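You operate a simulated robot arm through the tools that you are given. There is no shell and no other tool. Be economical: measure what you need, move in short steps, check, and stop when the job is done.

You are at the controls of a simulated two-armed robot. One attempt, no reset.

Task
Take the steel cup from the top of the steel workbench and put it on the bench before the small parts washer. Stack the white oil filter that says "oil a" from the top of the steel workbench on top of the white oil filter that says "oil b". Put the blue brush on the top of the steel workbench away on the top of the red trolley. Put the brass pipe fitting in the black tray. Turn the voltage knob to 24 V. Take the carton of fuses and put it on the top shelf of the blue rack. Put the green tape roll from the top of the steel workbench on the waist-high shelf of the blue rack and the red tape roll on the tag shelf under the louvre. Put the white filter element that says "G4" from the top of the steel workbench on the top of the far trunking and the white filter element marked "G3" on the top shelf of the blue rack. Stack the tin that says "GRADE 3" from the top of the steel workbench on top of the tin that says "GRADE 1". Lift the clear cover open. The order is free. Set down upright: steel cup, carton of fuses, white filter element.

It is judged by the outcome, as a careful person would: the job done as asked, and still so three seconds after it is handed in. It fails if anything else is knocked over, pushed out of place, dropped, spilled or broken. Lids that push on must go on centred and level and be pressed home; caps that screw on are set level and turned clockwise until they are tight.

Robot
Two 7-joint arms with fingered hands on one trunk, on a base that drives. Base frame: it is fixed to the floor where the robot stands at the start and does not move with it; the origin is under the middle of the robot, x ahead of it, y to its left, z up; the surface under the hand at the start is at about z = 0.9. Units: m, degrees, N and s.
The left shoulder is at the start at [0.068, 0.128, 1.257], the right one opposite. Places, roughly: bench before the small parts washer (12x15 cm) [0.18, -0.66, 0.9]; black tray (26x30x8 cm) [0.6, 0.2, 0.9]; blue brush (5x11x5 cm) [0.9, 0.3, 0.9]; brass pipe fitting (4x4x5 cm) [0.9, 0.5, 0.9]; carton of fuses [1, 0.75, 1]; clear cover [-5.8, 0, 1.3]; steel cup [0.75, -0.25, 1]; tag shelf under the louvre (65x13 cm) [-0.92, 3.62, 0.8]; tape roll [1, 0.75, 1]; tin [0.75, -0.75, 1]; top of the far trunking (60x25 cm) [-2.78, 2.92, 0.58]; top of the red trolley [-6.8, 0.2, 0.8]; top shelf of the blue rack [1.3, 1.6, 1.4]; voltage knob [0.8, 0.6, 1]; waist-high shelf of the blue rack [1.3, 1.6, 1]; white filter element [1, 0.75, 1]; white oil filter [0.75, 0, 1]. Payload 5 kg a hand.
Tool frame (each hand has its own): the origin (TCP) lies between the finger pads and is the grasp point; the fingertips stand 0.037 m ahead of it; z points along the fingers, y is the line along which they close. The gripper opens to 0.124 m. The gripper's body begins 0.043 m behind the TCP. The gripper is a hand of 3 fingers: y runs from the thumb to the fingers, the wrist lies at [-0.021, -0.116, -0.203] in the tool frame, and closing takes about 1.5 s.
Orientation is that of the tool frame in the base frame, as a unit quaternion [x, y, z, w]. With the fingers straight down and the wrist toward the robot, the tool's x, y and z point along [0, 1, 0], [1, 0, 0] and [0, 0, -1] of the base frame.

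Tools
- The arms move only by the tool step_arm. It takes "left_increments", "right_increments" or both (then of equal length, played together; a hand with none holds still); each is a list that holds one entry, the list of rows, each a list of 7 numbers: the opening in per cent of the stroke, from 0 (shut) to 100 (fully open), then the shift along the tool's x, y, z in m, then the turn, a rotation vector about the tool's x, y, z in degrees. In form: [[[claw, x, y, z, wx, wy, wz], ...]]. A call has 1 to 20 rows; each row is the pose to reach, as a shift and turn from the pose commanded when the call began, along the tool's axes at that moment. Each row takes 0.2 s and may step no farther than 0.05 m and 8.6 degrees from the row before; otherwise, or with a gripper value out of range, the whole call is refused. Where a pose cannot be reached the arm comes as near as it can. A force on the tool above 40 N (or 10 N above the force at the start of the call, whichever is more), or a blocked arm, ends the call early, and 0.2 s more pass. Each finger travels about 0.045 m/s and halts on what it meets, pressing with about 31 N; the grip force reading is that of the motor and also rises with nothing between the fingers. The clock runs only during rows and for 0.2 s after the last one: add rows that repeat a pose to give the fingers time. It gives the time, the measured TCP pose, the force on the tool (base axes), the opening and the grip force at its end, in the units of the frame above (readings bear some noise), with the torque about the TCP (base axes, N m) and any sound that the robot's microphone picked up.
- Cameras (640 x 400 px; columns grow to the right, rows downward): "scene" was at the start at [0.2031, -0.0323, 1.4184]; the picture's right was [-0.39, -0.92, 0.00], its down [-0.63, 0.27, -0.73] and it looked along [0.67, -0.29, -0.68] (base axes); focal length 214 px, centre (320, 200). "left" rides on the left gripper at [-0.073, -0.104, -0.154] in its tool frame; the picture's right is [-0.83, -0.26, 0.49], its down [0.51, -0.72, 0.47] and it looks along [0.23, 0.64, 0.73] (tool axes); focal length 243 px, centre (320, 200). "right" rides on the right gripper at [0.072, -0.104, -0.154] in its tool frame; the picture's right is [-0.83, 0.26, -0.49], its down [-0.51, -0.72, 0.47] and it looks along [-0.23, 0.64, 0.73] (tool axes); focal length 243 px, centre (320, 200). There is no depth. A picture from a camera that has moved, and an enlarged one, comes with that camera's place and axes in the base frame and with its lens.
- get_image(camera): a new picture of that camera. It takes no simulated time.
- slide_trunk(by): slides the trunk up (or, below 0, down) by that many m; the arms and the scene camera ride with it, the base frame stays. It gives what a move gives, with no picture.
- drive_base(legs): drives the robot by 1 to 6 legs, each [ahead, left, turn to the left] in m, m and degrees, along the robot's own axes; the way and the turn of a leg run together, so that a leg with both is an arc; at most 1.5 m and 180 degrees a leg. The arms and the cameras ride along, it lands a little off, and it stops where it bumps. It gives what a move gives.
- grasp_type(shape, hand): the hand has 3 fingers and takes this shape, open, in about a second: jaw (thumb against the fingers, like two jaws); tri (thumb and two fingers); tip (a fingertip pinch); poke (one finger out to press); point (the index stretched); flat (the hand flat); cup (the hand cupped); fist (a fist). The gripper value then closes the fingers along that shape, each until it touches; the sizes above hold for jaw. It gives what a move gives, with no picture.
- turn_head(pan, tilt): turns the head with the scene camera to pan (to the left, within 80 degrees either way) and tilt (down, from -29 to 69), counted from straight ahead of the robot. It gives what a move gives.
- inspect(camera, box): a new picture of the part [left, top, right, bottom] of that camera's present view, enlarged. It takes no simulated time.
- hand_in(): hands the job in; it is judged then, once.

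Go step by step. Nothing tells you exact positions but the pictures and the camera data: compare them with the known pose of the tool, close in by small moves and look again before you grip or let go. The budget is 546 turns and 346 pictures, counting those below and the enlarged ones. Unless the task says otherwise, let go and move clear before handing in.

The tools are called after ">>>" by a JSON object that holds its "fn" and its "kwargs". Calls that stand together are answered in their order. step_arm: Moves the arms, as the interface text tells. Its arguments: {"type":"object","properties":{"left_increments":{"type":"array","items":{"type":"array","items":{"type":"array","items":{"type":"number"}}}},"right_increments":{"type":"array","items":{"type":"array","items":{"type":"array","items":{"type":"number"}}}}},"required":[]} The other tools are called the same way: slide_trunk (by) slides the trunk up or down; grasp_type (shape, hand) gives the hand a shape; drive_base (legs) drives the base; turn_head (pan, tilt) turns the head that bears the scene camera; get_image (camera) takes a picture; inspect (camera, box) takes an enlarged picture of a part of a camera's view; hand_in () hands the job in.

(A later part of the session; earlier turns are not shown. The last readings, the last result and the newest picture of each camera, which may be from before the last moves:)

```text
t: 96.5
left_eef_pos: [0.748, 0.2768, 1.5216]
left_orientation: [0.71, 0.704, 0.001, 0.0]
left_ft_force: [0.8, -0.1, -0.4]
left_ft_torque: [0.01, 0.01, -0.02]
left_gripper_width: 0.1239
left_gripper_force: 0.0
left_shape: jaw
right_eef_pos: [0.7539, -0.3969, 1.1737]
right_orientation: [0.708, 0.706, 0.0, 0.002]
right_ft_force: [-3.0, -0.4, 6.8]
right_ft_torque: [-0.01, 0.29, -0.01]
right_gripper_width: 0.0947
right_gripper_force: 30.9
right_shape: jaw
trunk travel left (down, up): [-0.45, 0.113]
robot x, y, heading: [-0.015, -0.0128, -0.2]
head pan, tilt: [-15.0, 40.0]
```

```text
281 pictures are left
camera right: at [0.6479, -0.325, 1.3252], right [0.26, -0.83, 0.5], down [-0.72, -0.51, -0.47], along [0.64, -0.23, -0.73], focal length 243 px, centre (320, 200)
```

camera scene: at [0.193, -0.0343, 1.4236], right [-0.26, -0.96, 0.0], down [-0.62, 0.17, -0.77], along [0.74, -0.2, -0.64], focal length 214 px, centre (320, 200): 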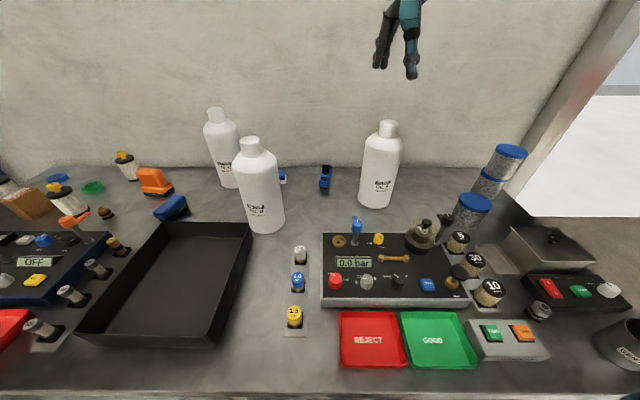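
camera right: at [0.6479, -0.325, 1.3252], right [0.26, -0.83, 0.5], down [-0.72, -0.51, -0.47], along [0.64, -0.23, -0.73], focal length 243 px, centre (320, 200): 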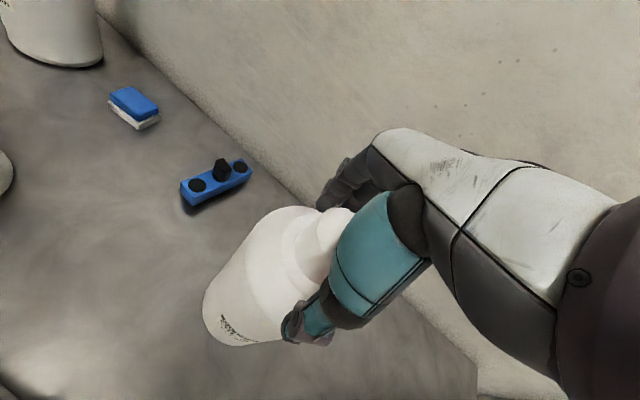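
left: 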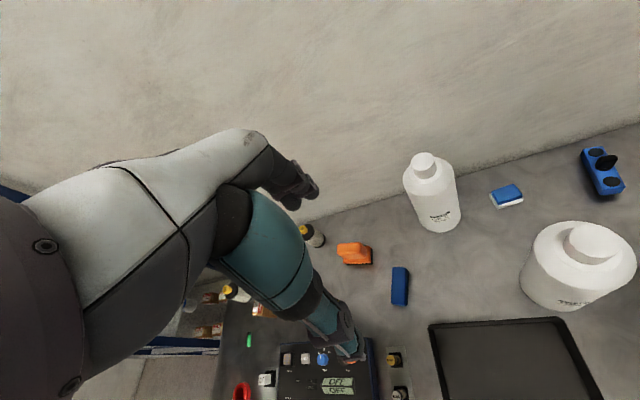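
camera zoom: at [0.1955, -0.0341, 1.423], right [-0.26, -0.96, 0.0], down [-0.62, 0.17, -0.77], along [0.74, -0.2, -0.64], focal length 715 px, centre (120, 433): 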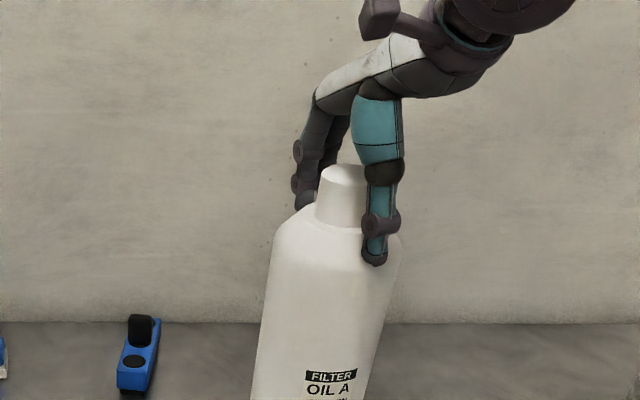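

The fingertips met the bottle shoulder. Open, rise 2.2 cm, then close on the cap.

>>> {"fn": "step_arm", "kwargs": {"right_increments": [[[100, 0, 0, 0, 0, 0, 0], [100, 0, 0, 0, 0, 0, 0], [100, 0, 0, 0, 0, 0, 0], [100, 0, 0, -0.012, 0, 0, 0], [100, 0, 0, -0.022, 0, 0, 0], [60, 0, 0, -0.022, 0, 0, 0], [0, 0, 0, -0.022, 0, 0, 0], [0, 0, 0, -0.022, 0, 0, 0], [0, 0, 0, -0.022, 0, 0, 0], [0, 0, 0, -0.022, 0, 0, 0], [0, 0, 0, -0.022, 0, 0, 0], [0, 0, 0, -0.022, 0, 0, 0], [0, 0, 0, -0.022, 0, 0, 0]]]}}

>>> {"fn": "inspect", "kwargs": {"camera": "scene", "box": [320, 70, 440, 190]}}

>>> {"fn": "get_image", "kwargs": {"camera": "right"}}

```text
t: 99.3
left_eef_pos: [0.7497, 0.2769, 1.522]
left_orientation: [0.71, 0.705, 0.001, 0.001]
left_ft_force: [0.2, 0.2, 0.3]
left_ft_torque: [0.03, -0.04, 0.02]
left_gripper_width: 0.1239
left_gripper_force: 0.1
left_shape: jaw
right_eef_pos: [0.7541, -0.3973, 1.1943]
right_orientation: [0.707, 0.707, 0.001, 0.002]
right_ft_force: [-1.8, -1.6, 2.2]
right_ft_torque: [0.03, 0.01, -0.07]
right_gripper_width: 0.0441
right_gripper_force: 30.4
right_shape: jaw
trunk travel left (down, up): [-0.45, 0.113]
robot x, y, heading: [-0.0106, -0.0101, -0.6]
head pan, tilt: [-15.0, 40.0]
```

```text
3.33 times, centred on (380, 130) of scene
camera zoom: at [0.1963, -0.0347, 1.4229], right [-0.26, -0.96, 0.0], down [-0.62, 0.17, -0.77], along [0.74, -0.2, -0.64], focal length 715 px, centre (120, 433)
```

zoom: 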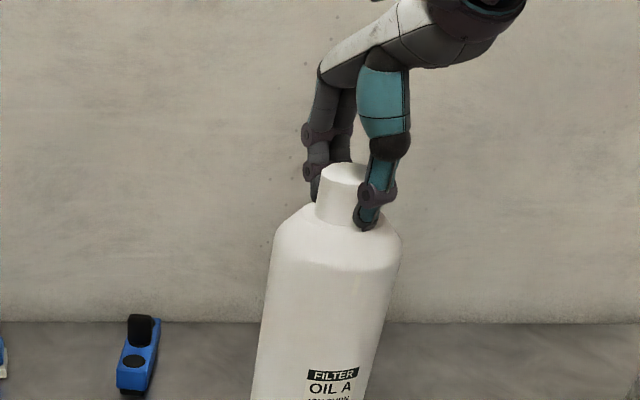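

```text
279 pictures are left
camera right: at [0.6478, -0.3255, 1.3462], right [0.26, -0.83, 0.49], down [-0.72, -0.51, -0.47], along [0.64, -0.23, -0.73], focal length 243 px, centre (320, 200)
```

right: 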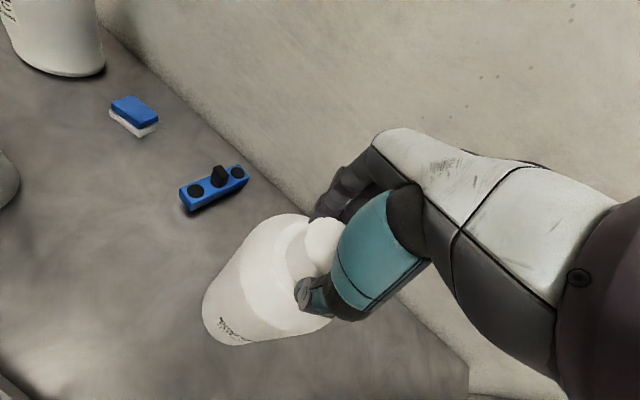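

The cap centre is about 1 cm off the finger plane (y≈-0.387). Re-open, recentre, and close again.

>>> {"fn": "step_arm", "kwargs": {"right_increments": [[[40, 0, 0, 0, 0, 0, 0], [80, 0, 0, 0, 0, 0, 0], [80, 0, 0, 0, 0, 0, 0], [80, 0.005, -0.002, 0, 0, 0, 0], [80, 0.01, -0.003, 0.002, 0, 0, 0], [80, 0.01, -0.003, 0.005, 0, 0, 0], [0, 0.01, -0.003, 0.005, 0, 0, 0], [0, 0.01, -0.003, 0.005, 0, 0, 0], [0, 0.01, -0.003, 0.005, 0, 0, 0], [0, 0.01, -0.003, 0.005, 0, 0, 0], [0, 0.01, -0.003, 0.005, 0, 0, 0], [0, 0.01, -0.003, 0.005, 0, 0, 0]]]}}

>>> {"fn": "inspect", "kwargs": {"camera": "scene", "box": [320, 70, 440, 190]}}

>>> {"fn": "inspect", "kwargs": {"camera": "right", "box": [190, 150, 430, 350]}}

```text
t: 101.9
left_eef_pos: [0.7472, 0.2795, 1.5238]
left_orientation: [0.71, 0.704, 0.0, 0.002]
left_ft_force: [-0.7, 0.0, 0.0]
left_ft_torque: [0.01, 0.01, 0.0]
left_gripper_width: 0.1234
left_gripper_force: 0.1
left_shape: jaw
right_eef_pos: [0.7491, -0.3847, 1.1918]
right_orientation: [0.708, 0.707, 0.001, 0.004]
right_ft_force: [6.1, 0.6, 33.5]
right_ft_torque: [-0.2, -0.74, 0.11]
right_gripper_width: 0.0479
right_gripper_force: 30.9
right_shape: jaw
trunk travel left (down, up): [-0.45, 0.113]
robot x, y, heading: [-0.0128, -0.009, -0.4]
head pan, tilt: [-15.0, 40.0]
```

```text
3.33 times, centred on (380, 130) of scene
camera zoom: at [0.1938, -0.0324, 1.4236], right [-0.26, -0.96, 0.0], down [-0.62, 0.17, -0.77], along [0.74, -0.2, -0.64], focal length 715 px, centre (120, 433)
```

zoom: 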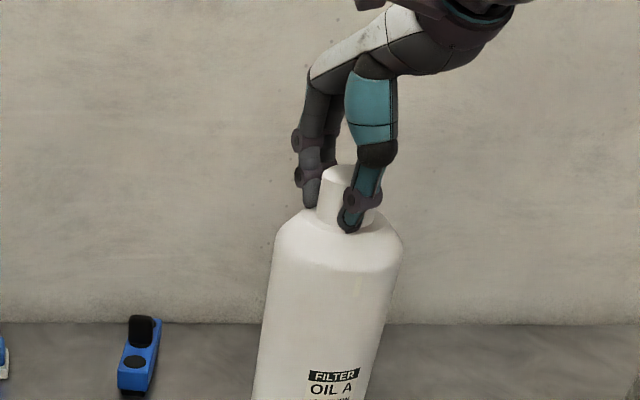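

```text
2.00 times, centred on (310, 250) of right
camera zoom: at [0.6425, -0.3131, 1.3443], right [0.26, -0.83, 0.5], down [-0.72, -0.51, -0.48], along [0.65, -0.24, -0.72], focal length 485 px, centre (340, 100)
```

zoom: 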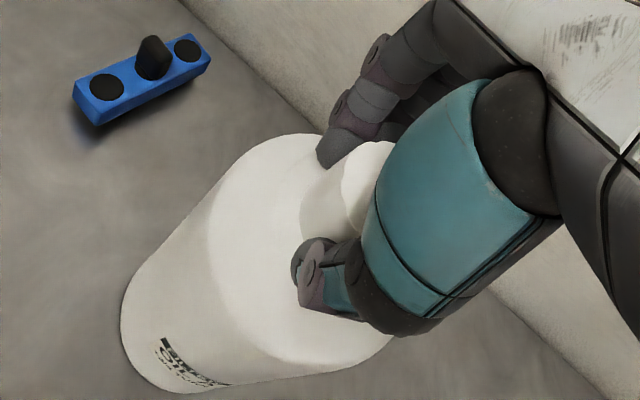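

>>> {"fn": "step_arm", "kwargs": {"right_increments": [[[0, 0, 0, -0.003, 0, 0, 0], [0, 0, 0, -0.01, 0, 0, 0], [0, 0, 0, -0.025, 0, 0, 0], [0, 0, 0, -0.04, 0, 0, 0], [0, 0, 0, -0.04, 0, 0, 0]]]}}

>>> {"fn": "get_image", "kwargs": {"camera": "scene"}}

>>> {"fn": "get_image", "kwargs": {"camera": "right"}}

```text
t: 103.1
left_eef_pos: [0.7521, 0.2764, 1.5204]
left_orientation: [0.71, 0.704, 0.0, 0.001]
left_ft_force: [0.4, 0.2, 0.3]
left_ft_torque: [0.0, 0.03, -0.01]
left_gripper_width: 0.1238
left_gripper_force: 0.2
left_shape: jaw
right_eef_pos: [0.7511, -0.3876, 1.2259]
right_orientation: [0.707, 0.707, 0.0, 0.001]
right_ft_force: [0.1, 0.1, -8.9]
right_ft_torque: [0.08, 0.01, -0.01]
right_gripper_width: 0.0422
right_gripper_force: 30.7
right_shape: jaw
trunk travel left (down, up): [-0.45, 0.113]
robot x, y, heading: [-0.0096, -0.0104, -0.2]
head pan, tilt: [-15.0, 40.0]
```

```text
276 pictures are left
camera scene: at [0.1982, -0.0349, 1.4225], right [-0.26, -0.96, 0.0], down [-0.62, 0.17, -0.77], along [0.74, -0.2, -0.64], focal length 214 px, centre (320, 200)
```

scene: 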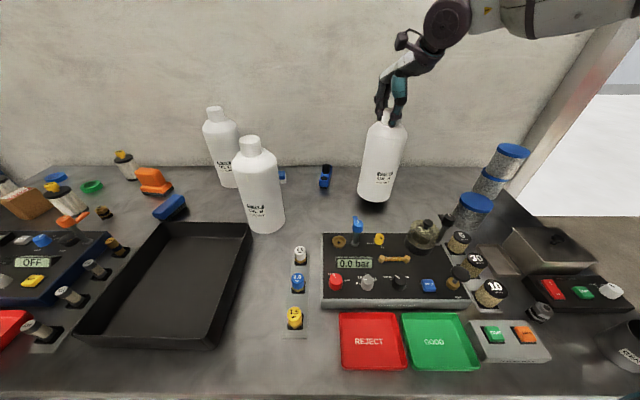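

```text
275 pictures are left
camera right: at [0.6458, -0.316, 1.3785], right [0.26, -0.83, 0.49], down [-0.72, -0.51, -0.47], along [0.64, -0.23, -0.73], focal length 243 px, centre (320, 200)
```

right: 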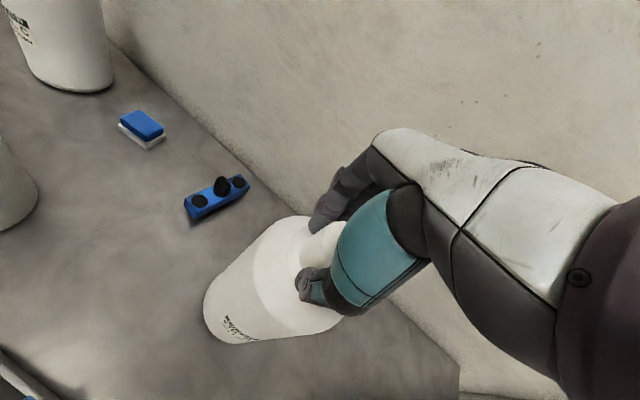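

>>> {"fn": "inspect", "kwargs": {"camera": "scene", "box": [320, 80, 440, 220]}}

>>> {"fn": "inspect", "kwargs": {"camera": "right", "box": [190, 150, 430, 350]}}

```text
2.86 times, centred on (380, 150) of scene
camera zoom: at [0.1982, -0.0349, 1.4225], right [-0.26, -0.96, 0.0], down [-0.62, 0.17, -0.77], along [0.74, -0.2, -0.64], focal length 613 px, centre (149, 343)
```

zoom: 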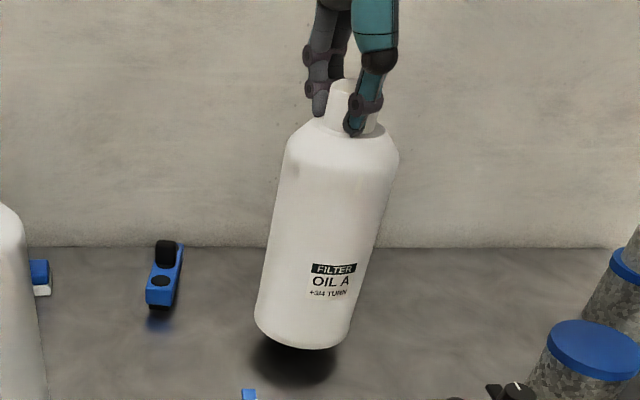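

```text
2.00 times, centred on (310, 250) of right
camera zoom: at [0.6458, -0.316, 1.3785], right [0.26, -0.83, 0.49], down [-0.72, -0.51, -0.47], along [0.64, -0.23, -0.73], focal length 485 px, centre (340, 100)
```

zoom: 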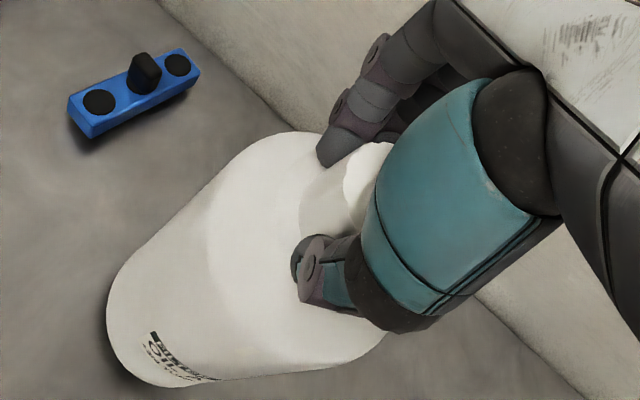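

Held (≈0.87 kg). Raise the trunk, then raise and pull the bottle in.

>>> {"fn": "slide_trunk", "kwargs": {"by": 0.11}}

>>> {"fn": "step_arm", "kwargs": {"right_increments": [[[0, 0, 0, -0.04, 0, 0, 0], [0, 0.01, -0.02, -0.08, 0, 0, 0], [0, 0.02, -0.05, -0.11, 0, 0, 0], [0, 0.03, -0.08, -0.14, 0, 0, 0], [0, 0.03, -0.1, -0.17, 0, 0, 0], [0, 0.03, -0.1, -0.2, 0, 0, 0], [0, 0.03, -0.1, -0.2, 0, 0, 0]]]}}

>>> {"fn": "get_image", "kwargs": {"camera": "scene"}}

```text
t: 104.5
left_eef_pos: [0.7548, 0.2761, 1.626]
left_orientation: [0.709, 0.705, -0.002, -0.002]
left_ft_force: [0.8, 0.6, -0.8]
left_ft_torque: [0.04, 0.0, -0.01]
left_gripper_width: 0.1236
left_gripper_force: 0.0
left_shape: jaw
right_eef_pos: [0.7532, -0.3894, 1.3318]
right_orientation: [0.707, 0.707, -0.002, -0.001]
right_ft_force: [-0.4, 0.2, -12.2]
right_ft_torque: [0.1, 0.04, -0.01]
right_gripper_width: 0.0421
right_gripper_force: 30.8
right_shape: jaw
trunk travel left (down, up): [-0.56, 0.003]
robot x, y, heading: [-0.012, -0.0122, -0.6]
head pan, tilt: [-15.0, 40.0]
```

```text
t: 106.1
left_eef_pos: [0.7538, 0.2764, 1.6285]
left_orientation: [0.709, 0.705, -0.001, -0.001]
left_ft_force: [0.0, 0.3, 0.9]
left_ft_torque: [0.01, 0.03, 0.04]
left_gripper_width: 0.1238
left_gripper_force: 0.0
left_shape: jaw
right_eef_pos: [0.6536, -0.3559, 1.5365]
right_orientation: [0.708, 0.706, -0.001, 0.001]
right_ft_force: [-0.9, 0.2, -10.4]
right_ft_torque: [0.1, 0.0, 0.0]
right_gripper_width: 0.0417
right_gripper_force: 30.8
right_shape: jaw
trunk travel left (down, up): [-0.56, 0.003]
robot x, y, heading: [-0.0129, -0.0184, -0.2]
head pan, tilt: [-15.0, 40.0]
```

```text
272 pictures are left
camera scene: at [0.1037, -0.0342, 1.5553], right [-0.26, -0.96, 0.0], down [-0.62, 0.17, -0.76], along [0.74, -0.2, -0.64], focal length 214 px, centre (320, 200)
```

scene: 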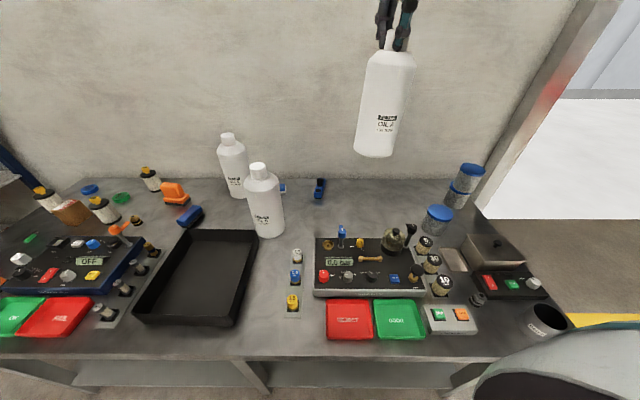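

>>> {"fn": "drive_base", "kwargs": {"legs": [[0, 0, 22]]}}

>>> {"fn": "get_image", "kwargs": {"camera": "right"}}

>>> {"fn": "get_image", "kwargs": {"camera": "scene"}}

```text
t: 107.7
left_eef_pos: [0.5899, 0.5383, 1.6313]
left_orientation: [0.562, 0.827, 0.0, -0.001]
left_ft_force: [0.1, -0.1, 0.3]
left_ft_torque: [0.03, -0.01, -0.02]
left_gripper_width: 0.1237
left_gripper_force: 0.0
left_shape: jaw
right_eef_pos: [0.7348, -0.0861, 1.538]
right_orientation: [0.561, 0.828, 0.0, 0.0]
right_ft_force: [0.7, -0.8, -10.6]
right_ft_torque: [0.04, -0.01, 0.06]
right_gripper_width: 0.0418
right_gripper_force: 30.8
right_shape: jaw
trunk travel left (down, up): [-0.56, 0.003]
robot x, y, heading: [-0.0142, -0.0133, 21.9]
head pan, tilt: [-15.0, 40.0]
```

```text
271 pictures are left
camera right: at [0.6088, -0.0584, 1.6903], right [0.55, -0.67, 0.49], down [-0.48, -0.74, -0.47], along [0.68, 0.02, -0.73], focal length 243 px, centre (320, 200)
```

right: 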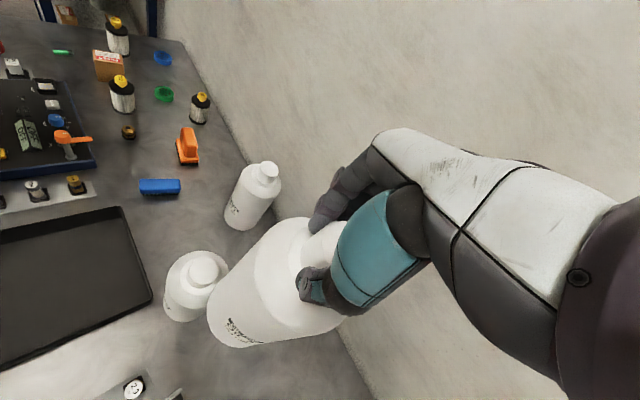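

```text
270 pictures are left
camera scene: at [0.1031, 0.0084, 1.5556], right [0.12, -0.99, 0.0], down [-0.64, -0.07, -0.77], along [0.76, 0.09, -0.64], focal length 214 px, centre (320, 200)
```

scene: 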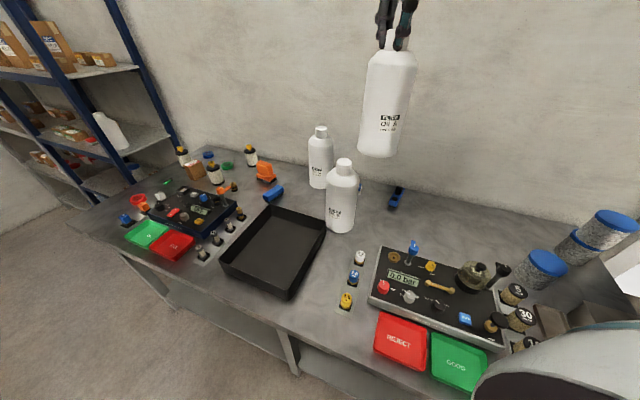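

>>> {"fn": "inspect", "kwargs": {"camera": "right", "box": [150, 230, 250, 330]}}

>>> {"fn": "inspect", "kwargs": {"camera": "scene", "box": [300, 120, 400, 220]}}

```text
4.00 times, centred on (200, 280) of right
camera zoom: at [0.6088, -0.0584, 1.6903], right [0.55, -0.67, 0.49], down [-0.48, -0.74, -0.47], along [0.68, 0.02, -0.73], focal length 970 px, centre (800, -120)
```

zoom: 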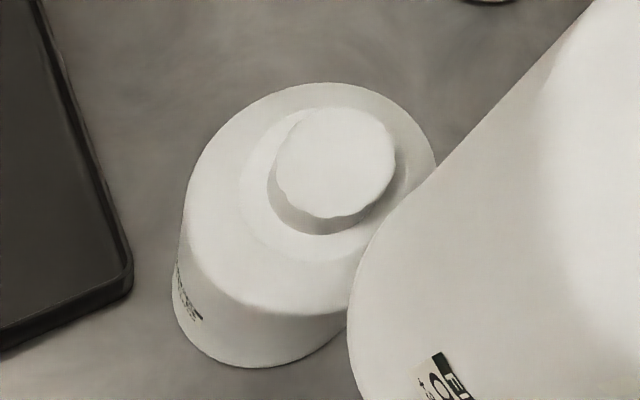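

```text
4.00 times, centred on (350, 170) of scene
camera zoom: at [0.1031, 0.0084, 1.5556], right [0.12, -0.99, 0.0], down [-0.64, -0.07, -0.77], along [0.76, 0.09, -0.64], focal length 858 px, centre (200, 320)
```

zoom: 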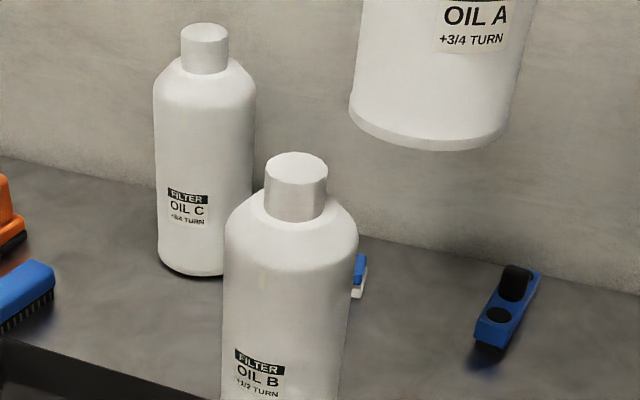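

>>> {"fn": "step_arm", "kwargs": {"right_increments": [[[0, 0.03, 0.012, 0, 0, 0, 0], [0, 0.06, 0.024, 0, 0, 0, 0], [0, 0.079, 0.034, 0, 0, 0, 0], [0, 0.079, 0.034, 0, 0, 0, 0]]]}}

>>> {"fn": "get_image", "kwargs": {"camera": "left"}}

>>> {"fn": "inspect", "kwargs": {"camera": "scene", "box": [260, 60, 420, 220]}}

>>> {"fn": "get_image", "kwargs": {"camera": "right"}}

```text
t: 108.7
left_eef_pos: [0.5878, 0.5401, 1.6319]
left_orientation: [0.561, 0.828, 0.001, 0.001]
left_ft_force: [-0.5, 0.0, 0.4]
left_ft_torque: [-0.01, 0.0, 0.01]
left_gripper_width: 0.1238
left_gripper_force: 0.0
left_shape: jaw
right_eef_pos: [0.7334, 0.0016, 1.5389]
right_orientation: [0.562, 0.827, 0.0, 0.001]
right_ft_force: [0.4, -0.8, -10.7]
right_ft_torque: [0.05, 0.07, 0.03]
right_gripper_width: 0.0422
right_gripper_force: 31.1
right_shape: jaw
trunk travel left (down, up): [-0.56, 0.003]
robot x, y, heading: [-0.0129, -0.0121, 21.4]
head pan, tilt: [-15.0, 40.0]
```

```text
267 pictures are left
camera left: at [0.5175, 0.4335, 1.7844], right [0.06, -0.87, -0.49], down [-0.86, 0.21, -0.47], along [0.51, 0.45, -0.73], focal length 243 px, centre (320, 200)
```

left: 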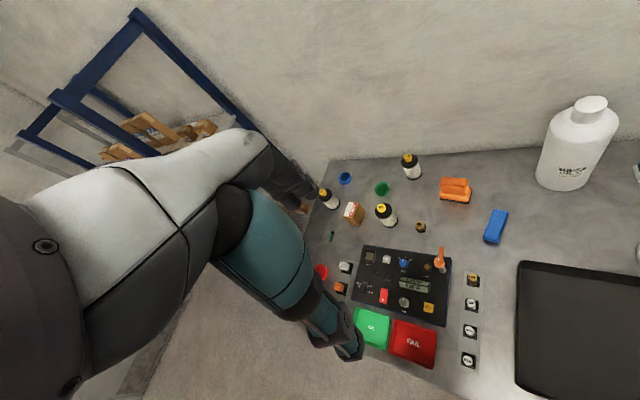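

```text
2.50 times, centred on (340, 140) of scene
camera zoom: at [0.1014, 0.0093, 1.5558], right [0.12, -0.99, 0.0], down [-0.64, -0.07, -0.77], along [0.76, 0.09, -0.64], focal length 536 px, centre (270, 350)
```

zoom: 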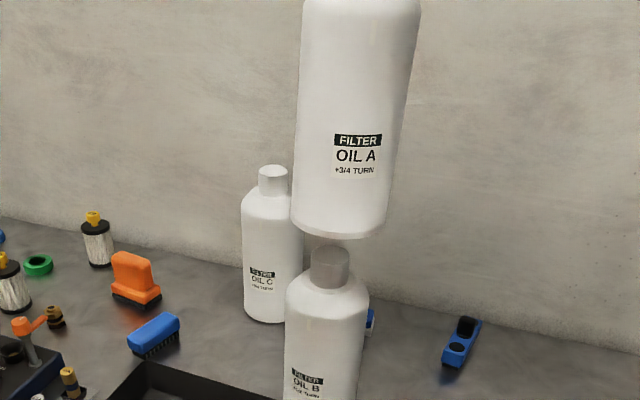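

```text
265 pictures are left
camera right: at [0.6097, 0.0294, 1.6911], right [0.55, -0.67, 0.49], down [-0.48, -0.74, -0.47], along [0.68, 0.02, -0.73], focal length 243 px, centre (320, 200)
```

right: 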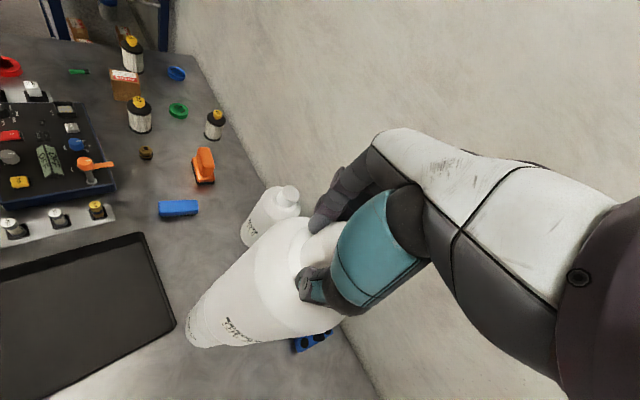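

>>> {"fn": "inspect", "kwargs": {"camera": "right", "box": [170, 200, 350, 360]}}

```text
2.50 times, centred on (260, 280) of right
camera zoom: at [0.6097, 0.0294, 1.6911], right [0.55, -0.67, 0.49], down [-0.48, -0.74, -0.47], along [0.68, 0.02, -0.73], focal length 606 px, centre (470, 0)
```

zoom: 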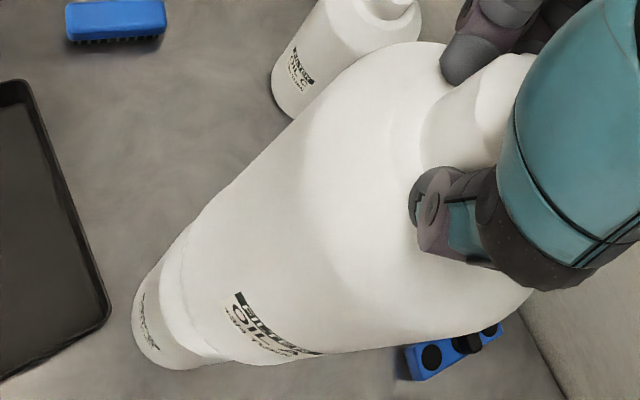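

Alignment is within ~7 mm; apply a small correction and lower.

>>> {"fn": "step_arm", "kwargs": {"right_increments": [[[0, 0.005, 0.004, 0.01, 0, 0, 0], [0, 0.005, 0.004, 0.025, 0, 0, 0], [0, 0.005, 0.004, 0.037, 0, 0, 0], [0, 0.005, 0.004, 0.037, 0, 0, 0]]]}}

>>> {"fn": "inspect", "kwargs": {"camera": "scene", "box": [280, 60, 400, 200]}}

>>> {"fn": "inspect", "kwargs": {"camera": "right", "box": [170, 200, 350, 360]}}

```text
t: 109.7
left_eef_pos: [0.5882, 0.5411, 1.6296]
left_orientation: [0.562, 0.827, 0.001, 0.0]
left_ft_force: [-0.3, 0.3, 0.1]
left_ft_torque: [0.01, -0.01, -0.04]
left_gripper_width: 0.1238
left_gripper_force: 0.0
left_shape: jaw
right_eef_pos: [0.7375, 0.0072, 1.5012]
right_orientation: [0.56, 0.829, 0.0, 0.001]
right_ft_force: [-0.5, -0.2, -10.2]
right_ft_torque: [0.08, 0.04, -0.02]
right_gripper_width: 0.0417
right_gripper_force: 31.1
right_shape: jaw
trunk travel left (down, up): [-0.56, 0.003]
robot x, y, heading: [-0.0115, -0.0097, 21.8]
head pan, tilt: [-15.0, 40.0]
```

```text
2.86 times, centred on (340, 130) of scene
camera zoom: at [0.1014, 0.0105, 1.5558], right [0.12, -0.99, 0.0], down [-0.64, -0.07, -0.77], along [0.76, 0.09, -0.64], focal length 613 px, centre (263, 400)
```

zoom: 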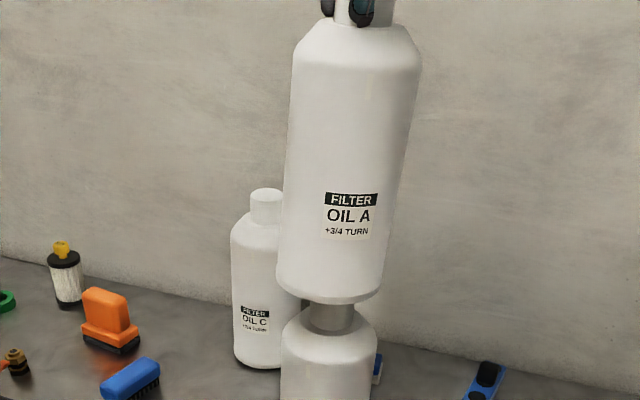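

```text
2.50 times, centred on (260, 280) of right
camera zoom: at [0.611, 0.035, 1.6537], right [0.55, -0.67, 0.49], down [-0.48, -0.74, -0.47], along [0.68, 0.02, -0.73], focal length 606 px, centre (470, 0)
```

zoom: 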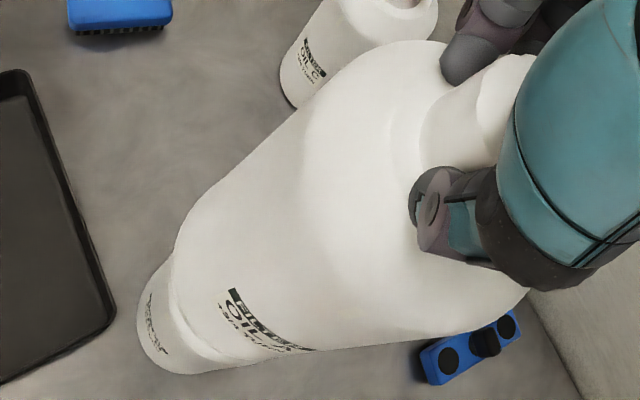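

>>> {"fn": "step_arm", "kwargs": {"right_increments": [[[0, 0, 0, 0.005, 0, 0, 0], [0, 0, 0, 0.009, 0, 0, 0], [0, 0, 0, 0.009, 0, 0, 0]]]}}

>>> {"fn": "inspect", "kwargs": {"camera": "scene", "box": [300, 140, 380, 200]}}

```text
t: 110.5
left_eef_pos: [0.588, 0.5411, 1.6307]
left_orientation: [0.562, 0.827, 0.0, 0.0]
left_ft_force: [-0.5, 0.1, 0.0]
left_ft_torque: [0.0, -0.02, 0.02]
left_gripper_width: 0.1239
left_gripper_force: 0.0
left_shape: jaw
right_eef_pos: [0.736, 0.0074, 1.4907]
right_orientation: [0.561, 0.828, -0.001, 0.001]
right_ft_force: [-0.8, 0.5, -10.6]
right_ft_torque: [0.06, 0.06, -0.01]
right_gripper_width: 0.042
right_gripper_force: 30.2
right_shape: jaw
trunk travel left (down, up): [-0.56, 0.003]
robot x, y, heading: [-0.0151, -0.0149, 21.9]
head pan, tilt: [-15.0, 40.0]
```

```text
6.67 times, centred on (340, 170) of scene
camera zoom: at [0.1016, 0.0107, 1.5557], right [0.12, -0.99, 0.0], down [-0.64, -0.07, -0.77], along [0.76, 0.09, -0.64], focal length 1430 px, centre (187, 400)
```

zoom: 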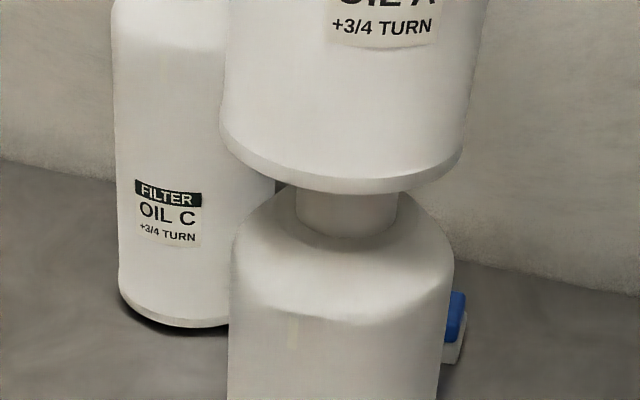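

>>> {"fn": "step_arm", "kwargs": {"right_increments": [[[0, 0, 0, 0.003, 0, 0, 0], [0, 0, 0, 0.006, 0, 0, 0], [0, 0, 0, 0.006, 0, 0, 0]]]}}

```text
t: 111.3
left_eef_pos: [0.5838, 0.5408, 1.6339]
left_orientation: [0.563, 0.827, 0.002, 0.001]
left_ft_force: [0.2, -0.4, -0.1]
left_ft_torque: [0.01, -0.01, 0.02]
left_gripper_width: 0.1236
left_gripper_force: 0.0
left_shape: jaw
right_eef_pos: [0.7338, 0.0093, 1.4903]
right_orientation: [0.561, 0.828, 0.001, 0.002]
right_ft_force: [-2.0, 2.0, 10.9]
right_ft_torque: [0.06, 0.37, 0.0]
right_gripper_width: 0.0423
right_gripper_force: 31.1
right_shape: jaw
trunk travel left (down, up): [-0.56, 0.003]
robot x, y, heading: [-0.01, -0.0108, 21.8]
head pan, tilt: [-15.0, 40.0]
```

Contact at z 1.490. Relieve pressure and verify alignment before release.

>>> {"fn": "step_arm", "kwargs": {"right_increments": [[[0, 0, 0, -0.002, 0, 0, 0], [0, 0, 0, -0.003, 0, 0, 0]]]}}

>>> {"fn": "inspect", "kwargs": {"camera": "scene", "box": [280, 60, 400, 220]}}

>>> {"fn": "inspect", "kwargs": {"camera": "right", "box": [170, 200, 350, 360]}}

```text
t: 111.9
left_eef_pos: [0.5859, 0.5407, 1.6328]
left_orientation: [0.562, 0.827, 0.001, 0.002]
left_ft_force: [0.7, -0.1, -0.3]
left_ft_torque: [0.0, 0.01, 0.0]
left_gripper_width: 0.124
left_gripper_force: 0.1
left_shape: jaw
right_eef_pos: [0.7339, 0.0077, 1.4907]
right_orientation: [0.56, 0.828, 0.001, 0.003]
right_ft_force: [-1.9, 2.2, 10.3]
right_ft_torque: [0.04, 0.26, -0.02]
right_gripper_width: 0.0425
right_gripper_force: 30.9
right_shape: jaw
trunk travel left (down, up): [-0.56, 0.003]
robot x, y, heading: [-0.009, -0.0055, 21.6]
head pan, tilt: [-15.0, 40.0]
```

```text
2.50 times, centred on (340, 140) of scene
camera zoom: at [0.0987, 0.0107, 1.556], right [0.12, -0.99, 0.0], down [-0.64, -0.07, -0.77], along [0.76, 0.09, -0.64], focal length 536 px, centre (270, 350)
```

zoom: 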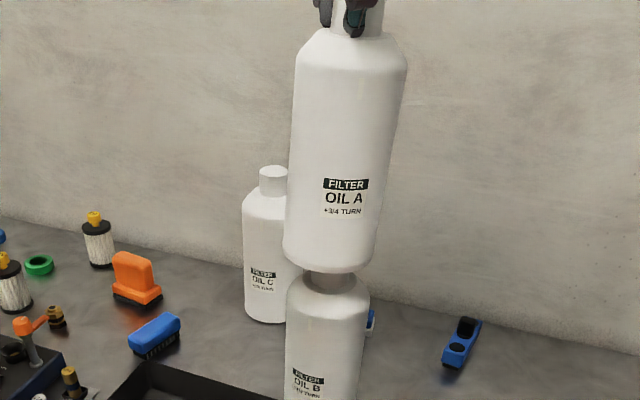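

```text
2.50 times, centred on (260, 280) of right
camera zoom: at [0.6082, 0.0355, 1.6431], right [0.55, -0.67, 0.5], down [-0.48, -0.74, -0.47], along [0.68, 0.02, -0.73], focal length 606 px, centre (470, 0)
```

zoom: 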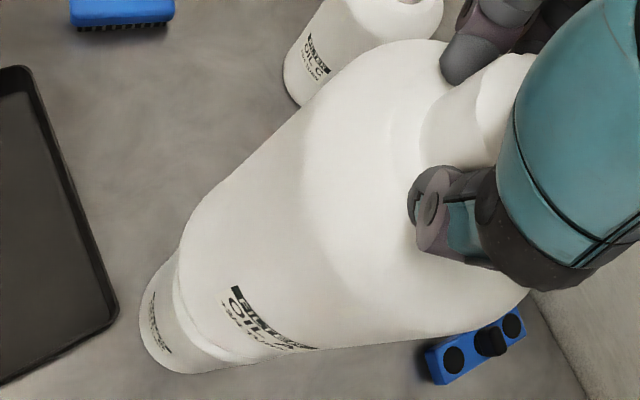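

>>> {"fn": "step_arm", "kwargs": {"right_increments": [[[0, 0, 0, -0.002, 0, 0, 0], [0, 0, 0, -0.004, 0, 0, 0], [0, 0, 0, -0.004, 0, 0, 0]]]}}

>>> {"fn": "inspect", "kwargs": {"camera": "scene", "box": [300, 140, 380, 200]}}

```text
t: 112.7
left_eef_pos: [0.5882, 0.5407, 1.6303]
left_orientation: [0.562, 0.827, 0.0, 0.0]
left_ft_force: [0.9, 0.4, -0.6]
left_ft_torque: [-0.03, 0.02, 0.01]
left_gripper_width: 0.1237
left_gripper_force: 0.1
left_shape: jaw
right_eef_pos: [0.7362, 0.0063, 1.4912]
right_orientation: [0.56, 0.828, -0.002, 0.001]
right_ft_force: [0.4, 1.1, -4.0]
right_ft_torque: [0.09, 0.05, 0.03]
right_gripper_width: 0.0425
right_gripper_force: 30.7
right_shape: jaw
trunk travel left (down, up): [-0.56, 0.003]
robot x, y, heading: [-0.0118, -0.0107, 21.4]
head pan, tilt: [-15.0, 40.0]
```

```text
6.67 times, centred on (340, 170) of scene
camera zoom: at [0.1011, 0.0106, 1.5556], right [0.12, -0.99, 0.0], down [-0.64, -0.07, -0.77], along [0.76, 0.09, -0.64], focal length 1430 px, centre (187, 400)
```

zoom: 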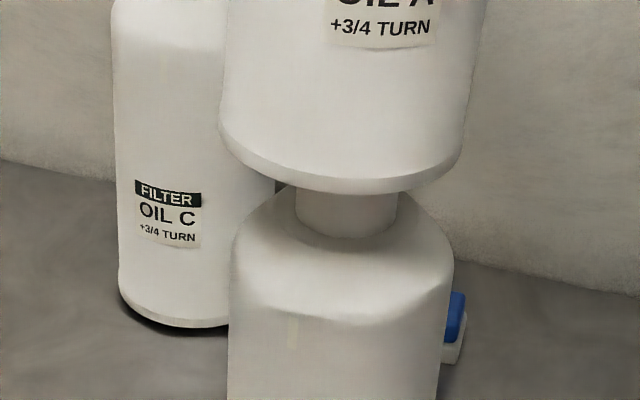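

Half-supported, well centred. Release.

>>> {"fn": "step_arm", "kwargs": {"right_increments": [[[25, 0, 0, 0.001, 0, 0, 0], [50, 0, 0, 0.001, 0, 0, 0], [80, 0, 0, 0.001, 0, 0, 0], [100, 0, 0, 0.001, 0, 0, 0], [100, 0, 0, 0.0, 0, 0, 0]]]}}

>>> {"fn": "get_image", "kwargs": {"camera": "scene"}}

>>> {"fn": "get_image", "kwargs": {"camera": "right"}}

```text
t: 113.9
left_eef_pos: [0.5877, 0.5427, 1.631]
left_orientation: [0.562, 0.827, 0.001, 0.001]
left_ft_force: [0.1, -0.1, 0.1]
left_ft_torque: [-0.04, 0.01, 0.01]
left_gripper_width: 0.1239
left_gripper_force: 0.0
left_shape: jaw
right_eef_pos: [0.7358, 0.0089, 1.4924]
right_orientation: [0.56, 0.828, 0.0, 0.001]
right_ft_force: [0.1, 1.0, -0.3]
right_ft_torque: [-0.01, 0.03, 0.03]
right_gripper_width: 0.1126
right_gripper_force: 0.0
right_shape: jaw
trunk travel left (down, up): [-0.56, 0.003]
robot x, y, heading: [-0.0131, -0.0149, 21.3]
head pan, tilt: [-15.0, 40.0]
```

```text
257 pictures are left
camera scene: at [0.1009, 0.0105, 1.5558], right [0.12, -0.99, 0.0], down [-0.64, -0.07, -0.77], along [0.76, 0.09, -0.64], focal length 214 px, centre (320, 200)
```

scene: 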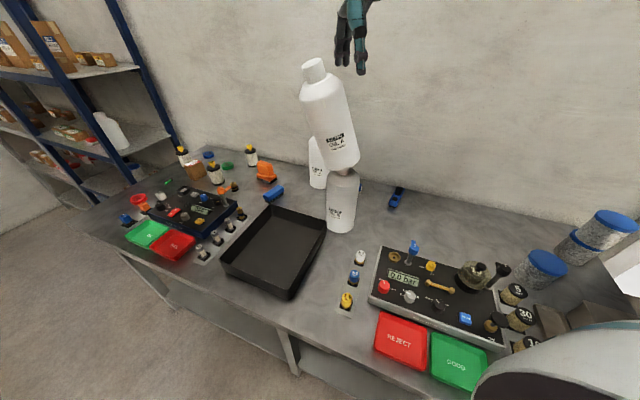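

```text
256 pictures are left
camera right: at [0.6105, 0.0358, 1.6459], right [0.55, -0.67, 0.49], down [-0.48, -0.74, -0.47], along [0.68, 0.02, -0.73], focal length 243 px, centre (320, 200)
```

right: 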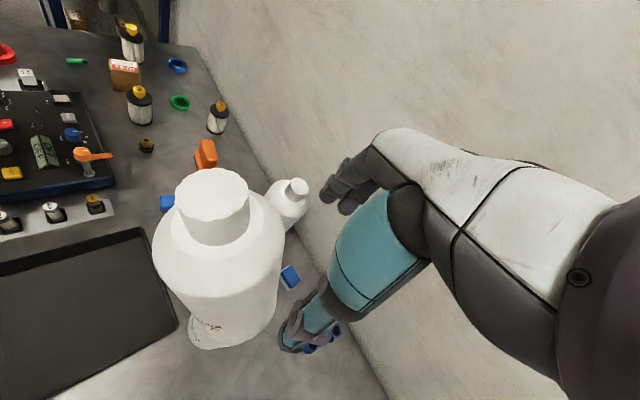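

The bottle is tipping after release; I raise the hand clear and look at what happened.

>>> {"fn": "step_arm", "kwargs": {"right_increments": [[[100, 0, 0, -0.03, 0, 0, 0], [100, 0, 0, -0.06, 0, 0, 0], [100, 0, 0, -0.06, 0, 0, 0], [100, 0, 0, -0.06, 0, 0, 0], [100, 0, 0, -0.06, 0, 0, 0]]]}}

>>> {"fn": "get_image", "kwargs": {"camera": "scene"}}

>>> {"fn": "get_image", "kwargs": {"camera": "right"}}

```text
t: 115.1
left_eef_pos: [0.5874, 0.5405, 1.6322]
left_orientation: [0.562, 0.827, 0.001, 0.001]
left_ft_force: [-0.6, -0.3, 0.0]
left_ft_torque: [0.05, 0.0, 0.0]
left_gripper_width: 0.1236
left_gripper_force: 0.1
left_shape: jaw
right_eef_pos: [0.7359, 0.008, 1.5541]
right_orientation: [0.56, 0.829, 0.0, 0.001]
right_ft_force: [0.4, 0.1, 0.6]
right_ft_torque: [0.02, -0.03, 0.03]
right_gripper_width: 0.1234
right_gripper_force: 0.0
right_shape: jaw
trunk travel left (down, up): [-0.56, 0.003]
robot x, y, heading: [-0.0108, -0.0131, 21.5]
head pan, tilt: [-15.0, 40.0]
```

```text
255 pictures are left
camera scene: at [0.1001, 0.0104, 1.5559], right [0.12, -0.99, 0.0], down [-0.64, -0.07, -0.77], along [0.76, 0.09, -0.64], focal length 214 px, centre (320, 200)
```

scene: 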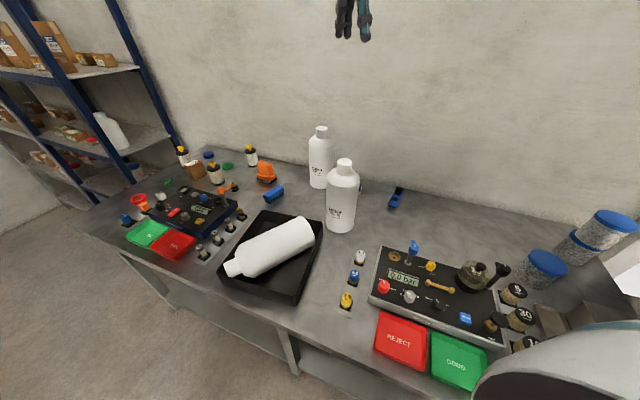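

```text
254 pictures are left
camera right: at [0.6099, 0.0355, 1.7068], right [0.55, -0.67, 0.5], down [-0.48, -0.74, -0.47], along [0.68, 0.02, -0.73], focal length 243 px, centre (320, 200)
```

right: 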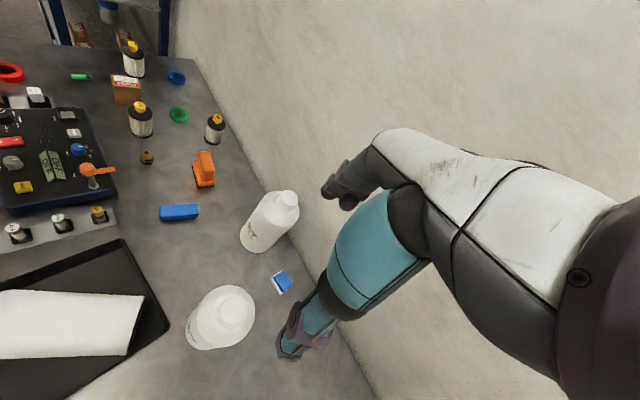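

OIL A fell but landed lying in the tray; nothing else toppled. Let me inspect closely.

>>> {"fn": "inspect", "kwargs": {"camera": "scene", "box": [190, 180, 370, 310]}}

>>> {"fn": "inspect", "kwargs": {"camera": "scene", "box": [80, 130, 300, 270]}}

>>> {"fn": "get_image", "kwargs": {"camera": "left"}}

```text
3.08 times, centred on (280, 245) of scene
camera zoom: at [0.1001, 0.0104, 1.5559], right [0.12, -0.99, 0.0], down [-0.64, -0.07, -0.77], along [0.76, 0.09, -0.64], focal length 660 px, centre (443, 62)
```

zoom: 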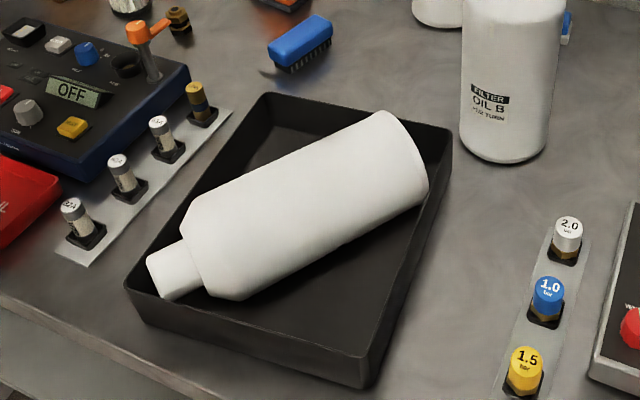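

```text
2.86 times, centred on (190, 200) of scene
camera zoom: at [0.1001, 0.0104, 1.5559], right [0.12, -0.99, 0.0], down [-0.64, -0.07, -0.77], along [0.76, 0.09, -0.64], focal length 613 px, centre (691, 200)
```

zoom: 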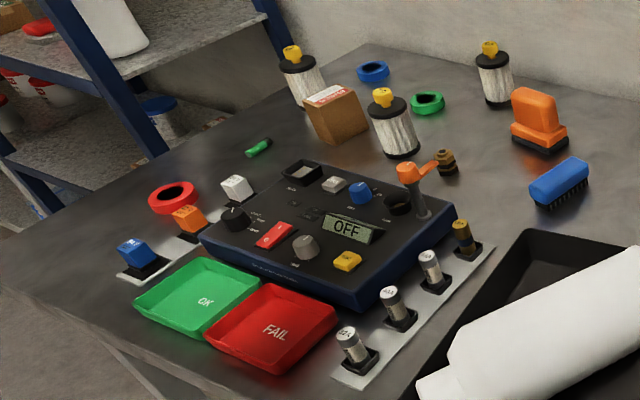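

```text
251 pictures are left
camera left: at [0.516, 0.4349, 1.7844], right [0.06, -0.87, -0.49], down [-0.86, 0.21, -0.47], along [0.51, 0.45, -0.73], focal length 243 px, centre (320, 200)
```

left: 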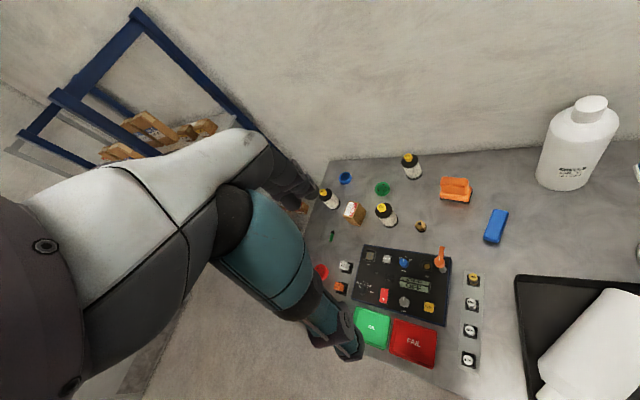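

The bottle lies in the tray diagonally and the tray got rotated a bit; I'll recover both. First back off and turn so the cap is on the right arm's side, then view from above.

>>> {"fn": "drive_base", "kwargs": {"legs": [[-0.15, 0, 0], [0, 0, 28]]}}

>>> {"fn": "slide_trunk", "kwargs": {"by": -0.11}}

>>> {"fn": "get_image", "kwargs": {"camera": "right"}}

```text
t: 117.8
left_eef_pos: [0.1277, 0.7017, 1.63]
left_orientation: [0.348, 0.938, 0.0, -0.001]
left_ft_force: [0.6, -0.9, 0.3]
left_ft_torque: [-0.02, 0.05, 0.01]
left_gripper_width: 0.1239
left_gripper_force: 0.0
left_shape: jaw
right_eef_pos: [0.5069, 0.299, 1.5511]
right_orientation: [0.346, 0.938, 0.0, 0.0]
right_ft_force: [-0.4, -0.4, 1.0]
right_ft_torque: [0.01, 0.0, 0.01]
right_gripper_width: 0.1237
right_gripper_force: 0.0
right_shape: jaw
trunk travel left (down, up): [-0.56, 0.003]
robot x, y, heading: [-0.1471, -0.0668, 49.4]
head pan, tilt: [-15.0, 40.0]
```

```text
t: 119.3
left_eef_pos: [0.1239, 0.702, 1.5233]
left_orientation: [0.348, 0.938, 0.001, 0.0]
left_ft_force: [-0.3, -0.2, 0.4]
left_ft_torque: [-0.01, 0.0, 0.0]
left_gripper_width: 0.1237
left_gripper_force: 0.1
left_shape: jaw
right_eef_pos: [0.5047, 0.299, 1.4442]
right_orientation: [0.346, 0.938, 0.001, 0.001]
right_ft_force: [-0.2, -0.1, -0.7]
right_ft_torque: [0.0, -0.01, 0.01]
right_gripper_width: 0.1235
right_gripper_force: 0.0
right_shape: jaw
trunk travel left (down, up): [-0.45, 0.113]
robot x, y, heading: [-0.1514, -0.0685, 49.3]
head pan, tilt: [-15.0, 40.0]
```

```text
250 pictures are left
camera right: at [0.3792, 0.2657, 1.5973], right [0.8, -0.34, 0.49], down [-0.08, -0.88, -0.47], along [0.59, 0.34, -0.73], focal length 243 px, centre (320, 200)
```

right: 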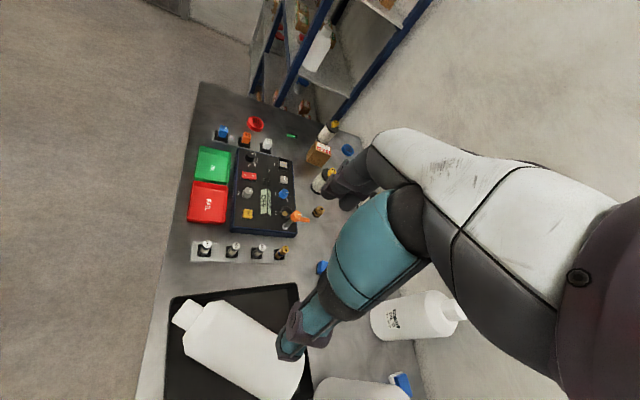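

>>> {"fn": "inspect", "kwargs": {"camera": "right", "box": [150, 270, 330, 400]}}

```text
3.08 times, centred on (240, 335) of right
camera zoom: at [0.3792, 0.2657, 1.5973], right [0.8, -0.34, 0.49], down [-0.08, -0.88, -0.47], along [0.59, 0.34, -0.73], focal length 746 px, centre (566, -215)
```

zoom: 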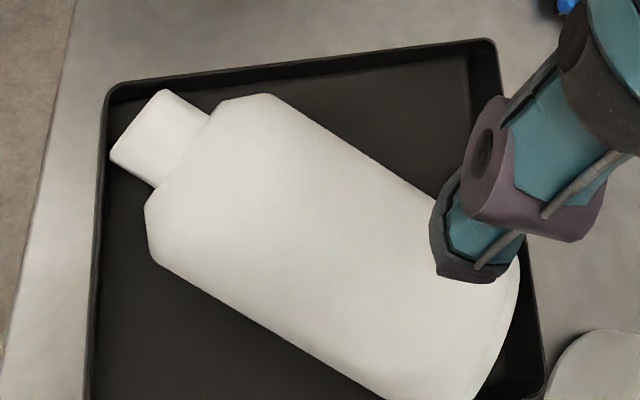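

The cap is wedged in the tray corner. I'll insert closed fingers into the free space beside the body and roll the bottle away from that wall.

>>> {"fn": "step_arm", "kwargs": {"right_increments": [[[70, -0.03, 0.02, 0, 0, 0, 4], [40, -0.06, 0.04, 0.0, 0, 0, 8], [10, -0.09, 0.06, 0.02, 0, 0, 10], [0, -0.09, 0.06, 0.06, 0, 0, 10], [0, -0.09, 0.06, 0.11, 0, 0, 10], [0, -0.09, 0.06, 0.16, 0, 0, 10], [0, -0.09, 0.06, 0.21, 0, 0, 10], [0, -0.09, 0.06, 0.26, 0, 0, 10], [0, -0.09, 0.06, 0.31, 0, 0, 10], [0, -0.09, 0.06, 0.35, 0, 0, 10], [0, -0.09, 0.06, 0.35, 0, 0, 10], [0, -0.09, 0.06, 0.35, 0, 0, 10]]]}}

>>> {"fn": "turn_head", "kwargs": {"pan": -10, "tilt": 50}}

>>> {"fn": "get_image", "kwargs": {"camera": "right"}}

>>> {"fn": "get_image", "kwargs": {"camera": "scene"}}

```text
t: 121.9
left_eef_pos: [0.1232, 0.6999, 1.5214]
left_orientation: [0.348, 0.937, 0.001, 0.0]
left_ft_force: [-0.2, 0.1, 0.7]
left_ft_torque: [0.01, -0.01, 0.03]
left_gripper_width: 0.124
left_gripper_force: 0.0
left_shape: jaw
right_eef_pos: [0.6126, 0.2852, 1.0959]
right_orientation: [0.426, 0.905, 0.0, 0.001]
right_ft_force: [0.0, -0.4, -0.4]
right_ft_torque: [0.02, -0.01, 0.0]
right_gripper_width: 0.0002
right_gripper_force: 31.6
right_shape: jaw
trunk travel left (down, up): [-0.45, 0.113]
robot x, y, heading: [-0.1505, -0.0668, 49.3]
head pan, tilt: [-15.0, 40.0]
```

```text
t: 122.6
left_eef_pos: [0.1238, 0.7002, 1.5201]
left_orientation: [0.347, 0.938, 0.001, 0.001]
left_ft_force: [-0.2, 0.9, -0.6]
left_ft_torque: [-0.02, 0.03, 0.0]
left_gripper_width: 0.1237
left_gripper_force: 0.0
left_shape: jaw
right_eef_pos: [0.6122, 0.2837, 1.0948]
right_orientation: [0.426, 0.905, 0.0, 0.001]
right_ft_force: [0.4, -0.3, -1.0]
right_ft_torque: [0.0, 0.03, 0.02]
right_gripper_width: 0.0
right_gripper_force: 31.2
right_shape: jaw
trunk travel left (down, up): [-0.45, 0.113]
robot x, y, heading: [-0.15, -0.0651, 49.3]
head pan, tilt: [-10.0, 50.0]
```

```text
248 pictures are left
camera right: at [0.4848, 0.2741, 1.2474], right [0.73, -0.47, 0.49], down [-0.23, -0.85, -0.47], along [0.64, 0.23, -0.73], focal length 243 px, centre (320, 200)
```

right: 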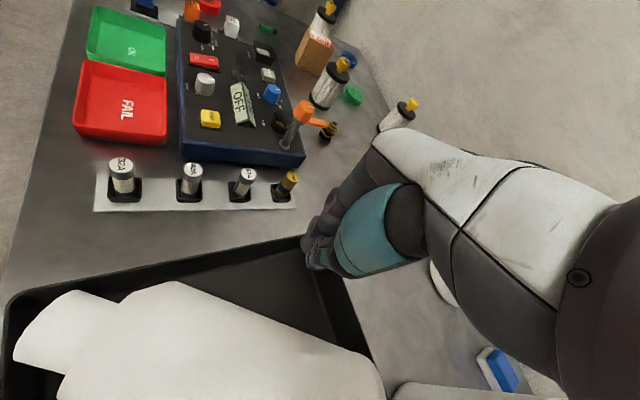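

```text
247 pictures are left
camera scene: at [-0.0075, 0.0809, 1.4086], right [0.63, -0.77, 0.0], down [-0.59, -0.49, -0.64], along [0.5, 0.41, -0.77], focal length 214 px, centre (320, 200)
```

scene: 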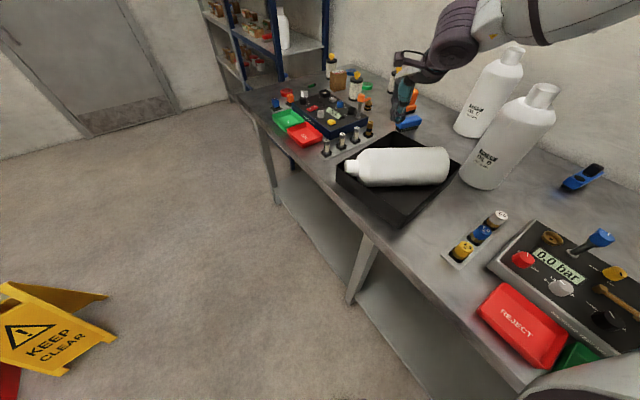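

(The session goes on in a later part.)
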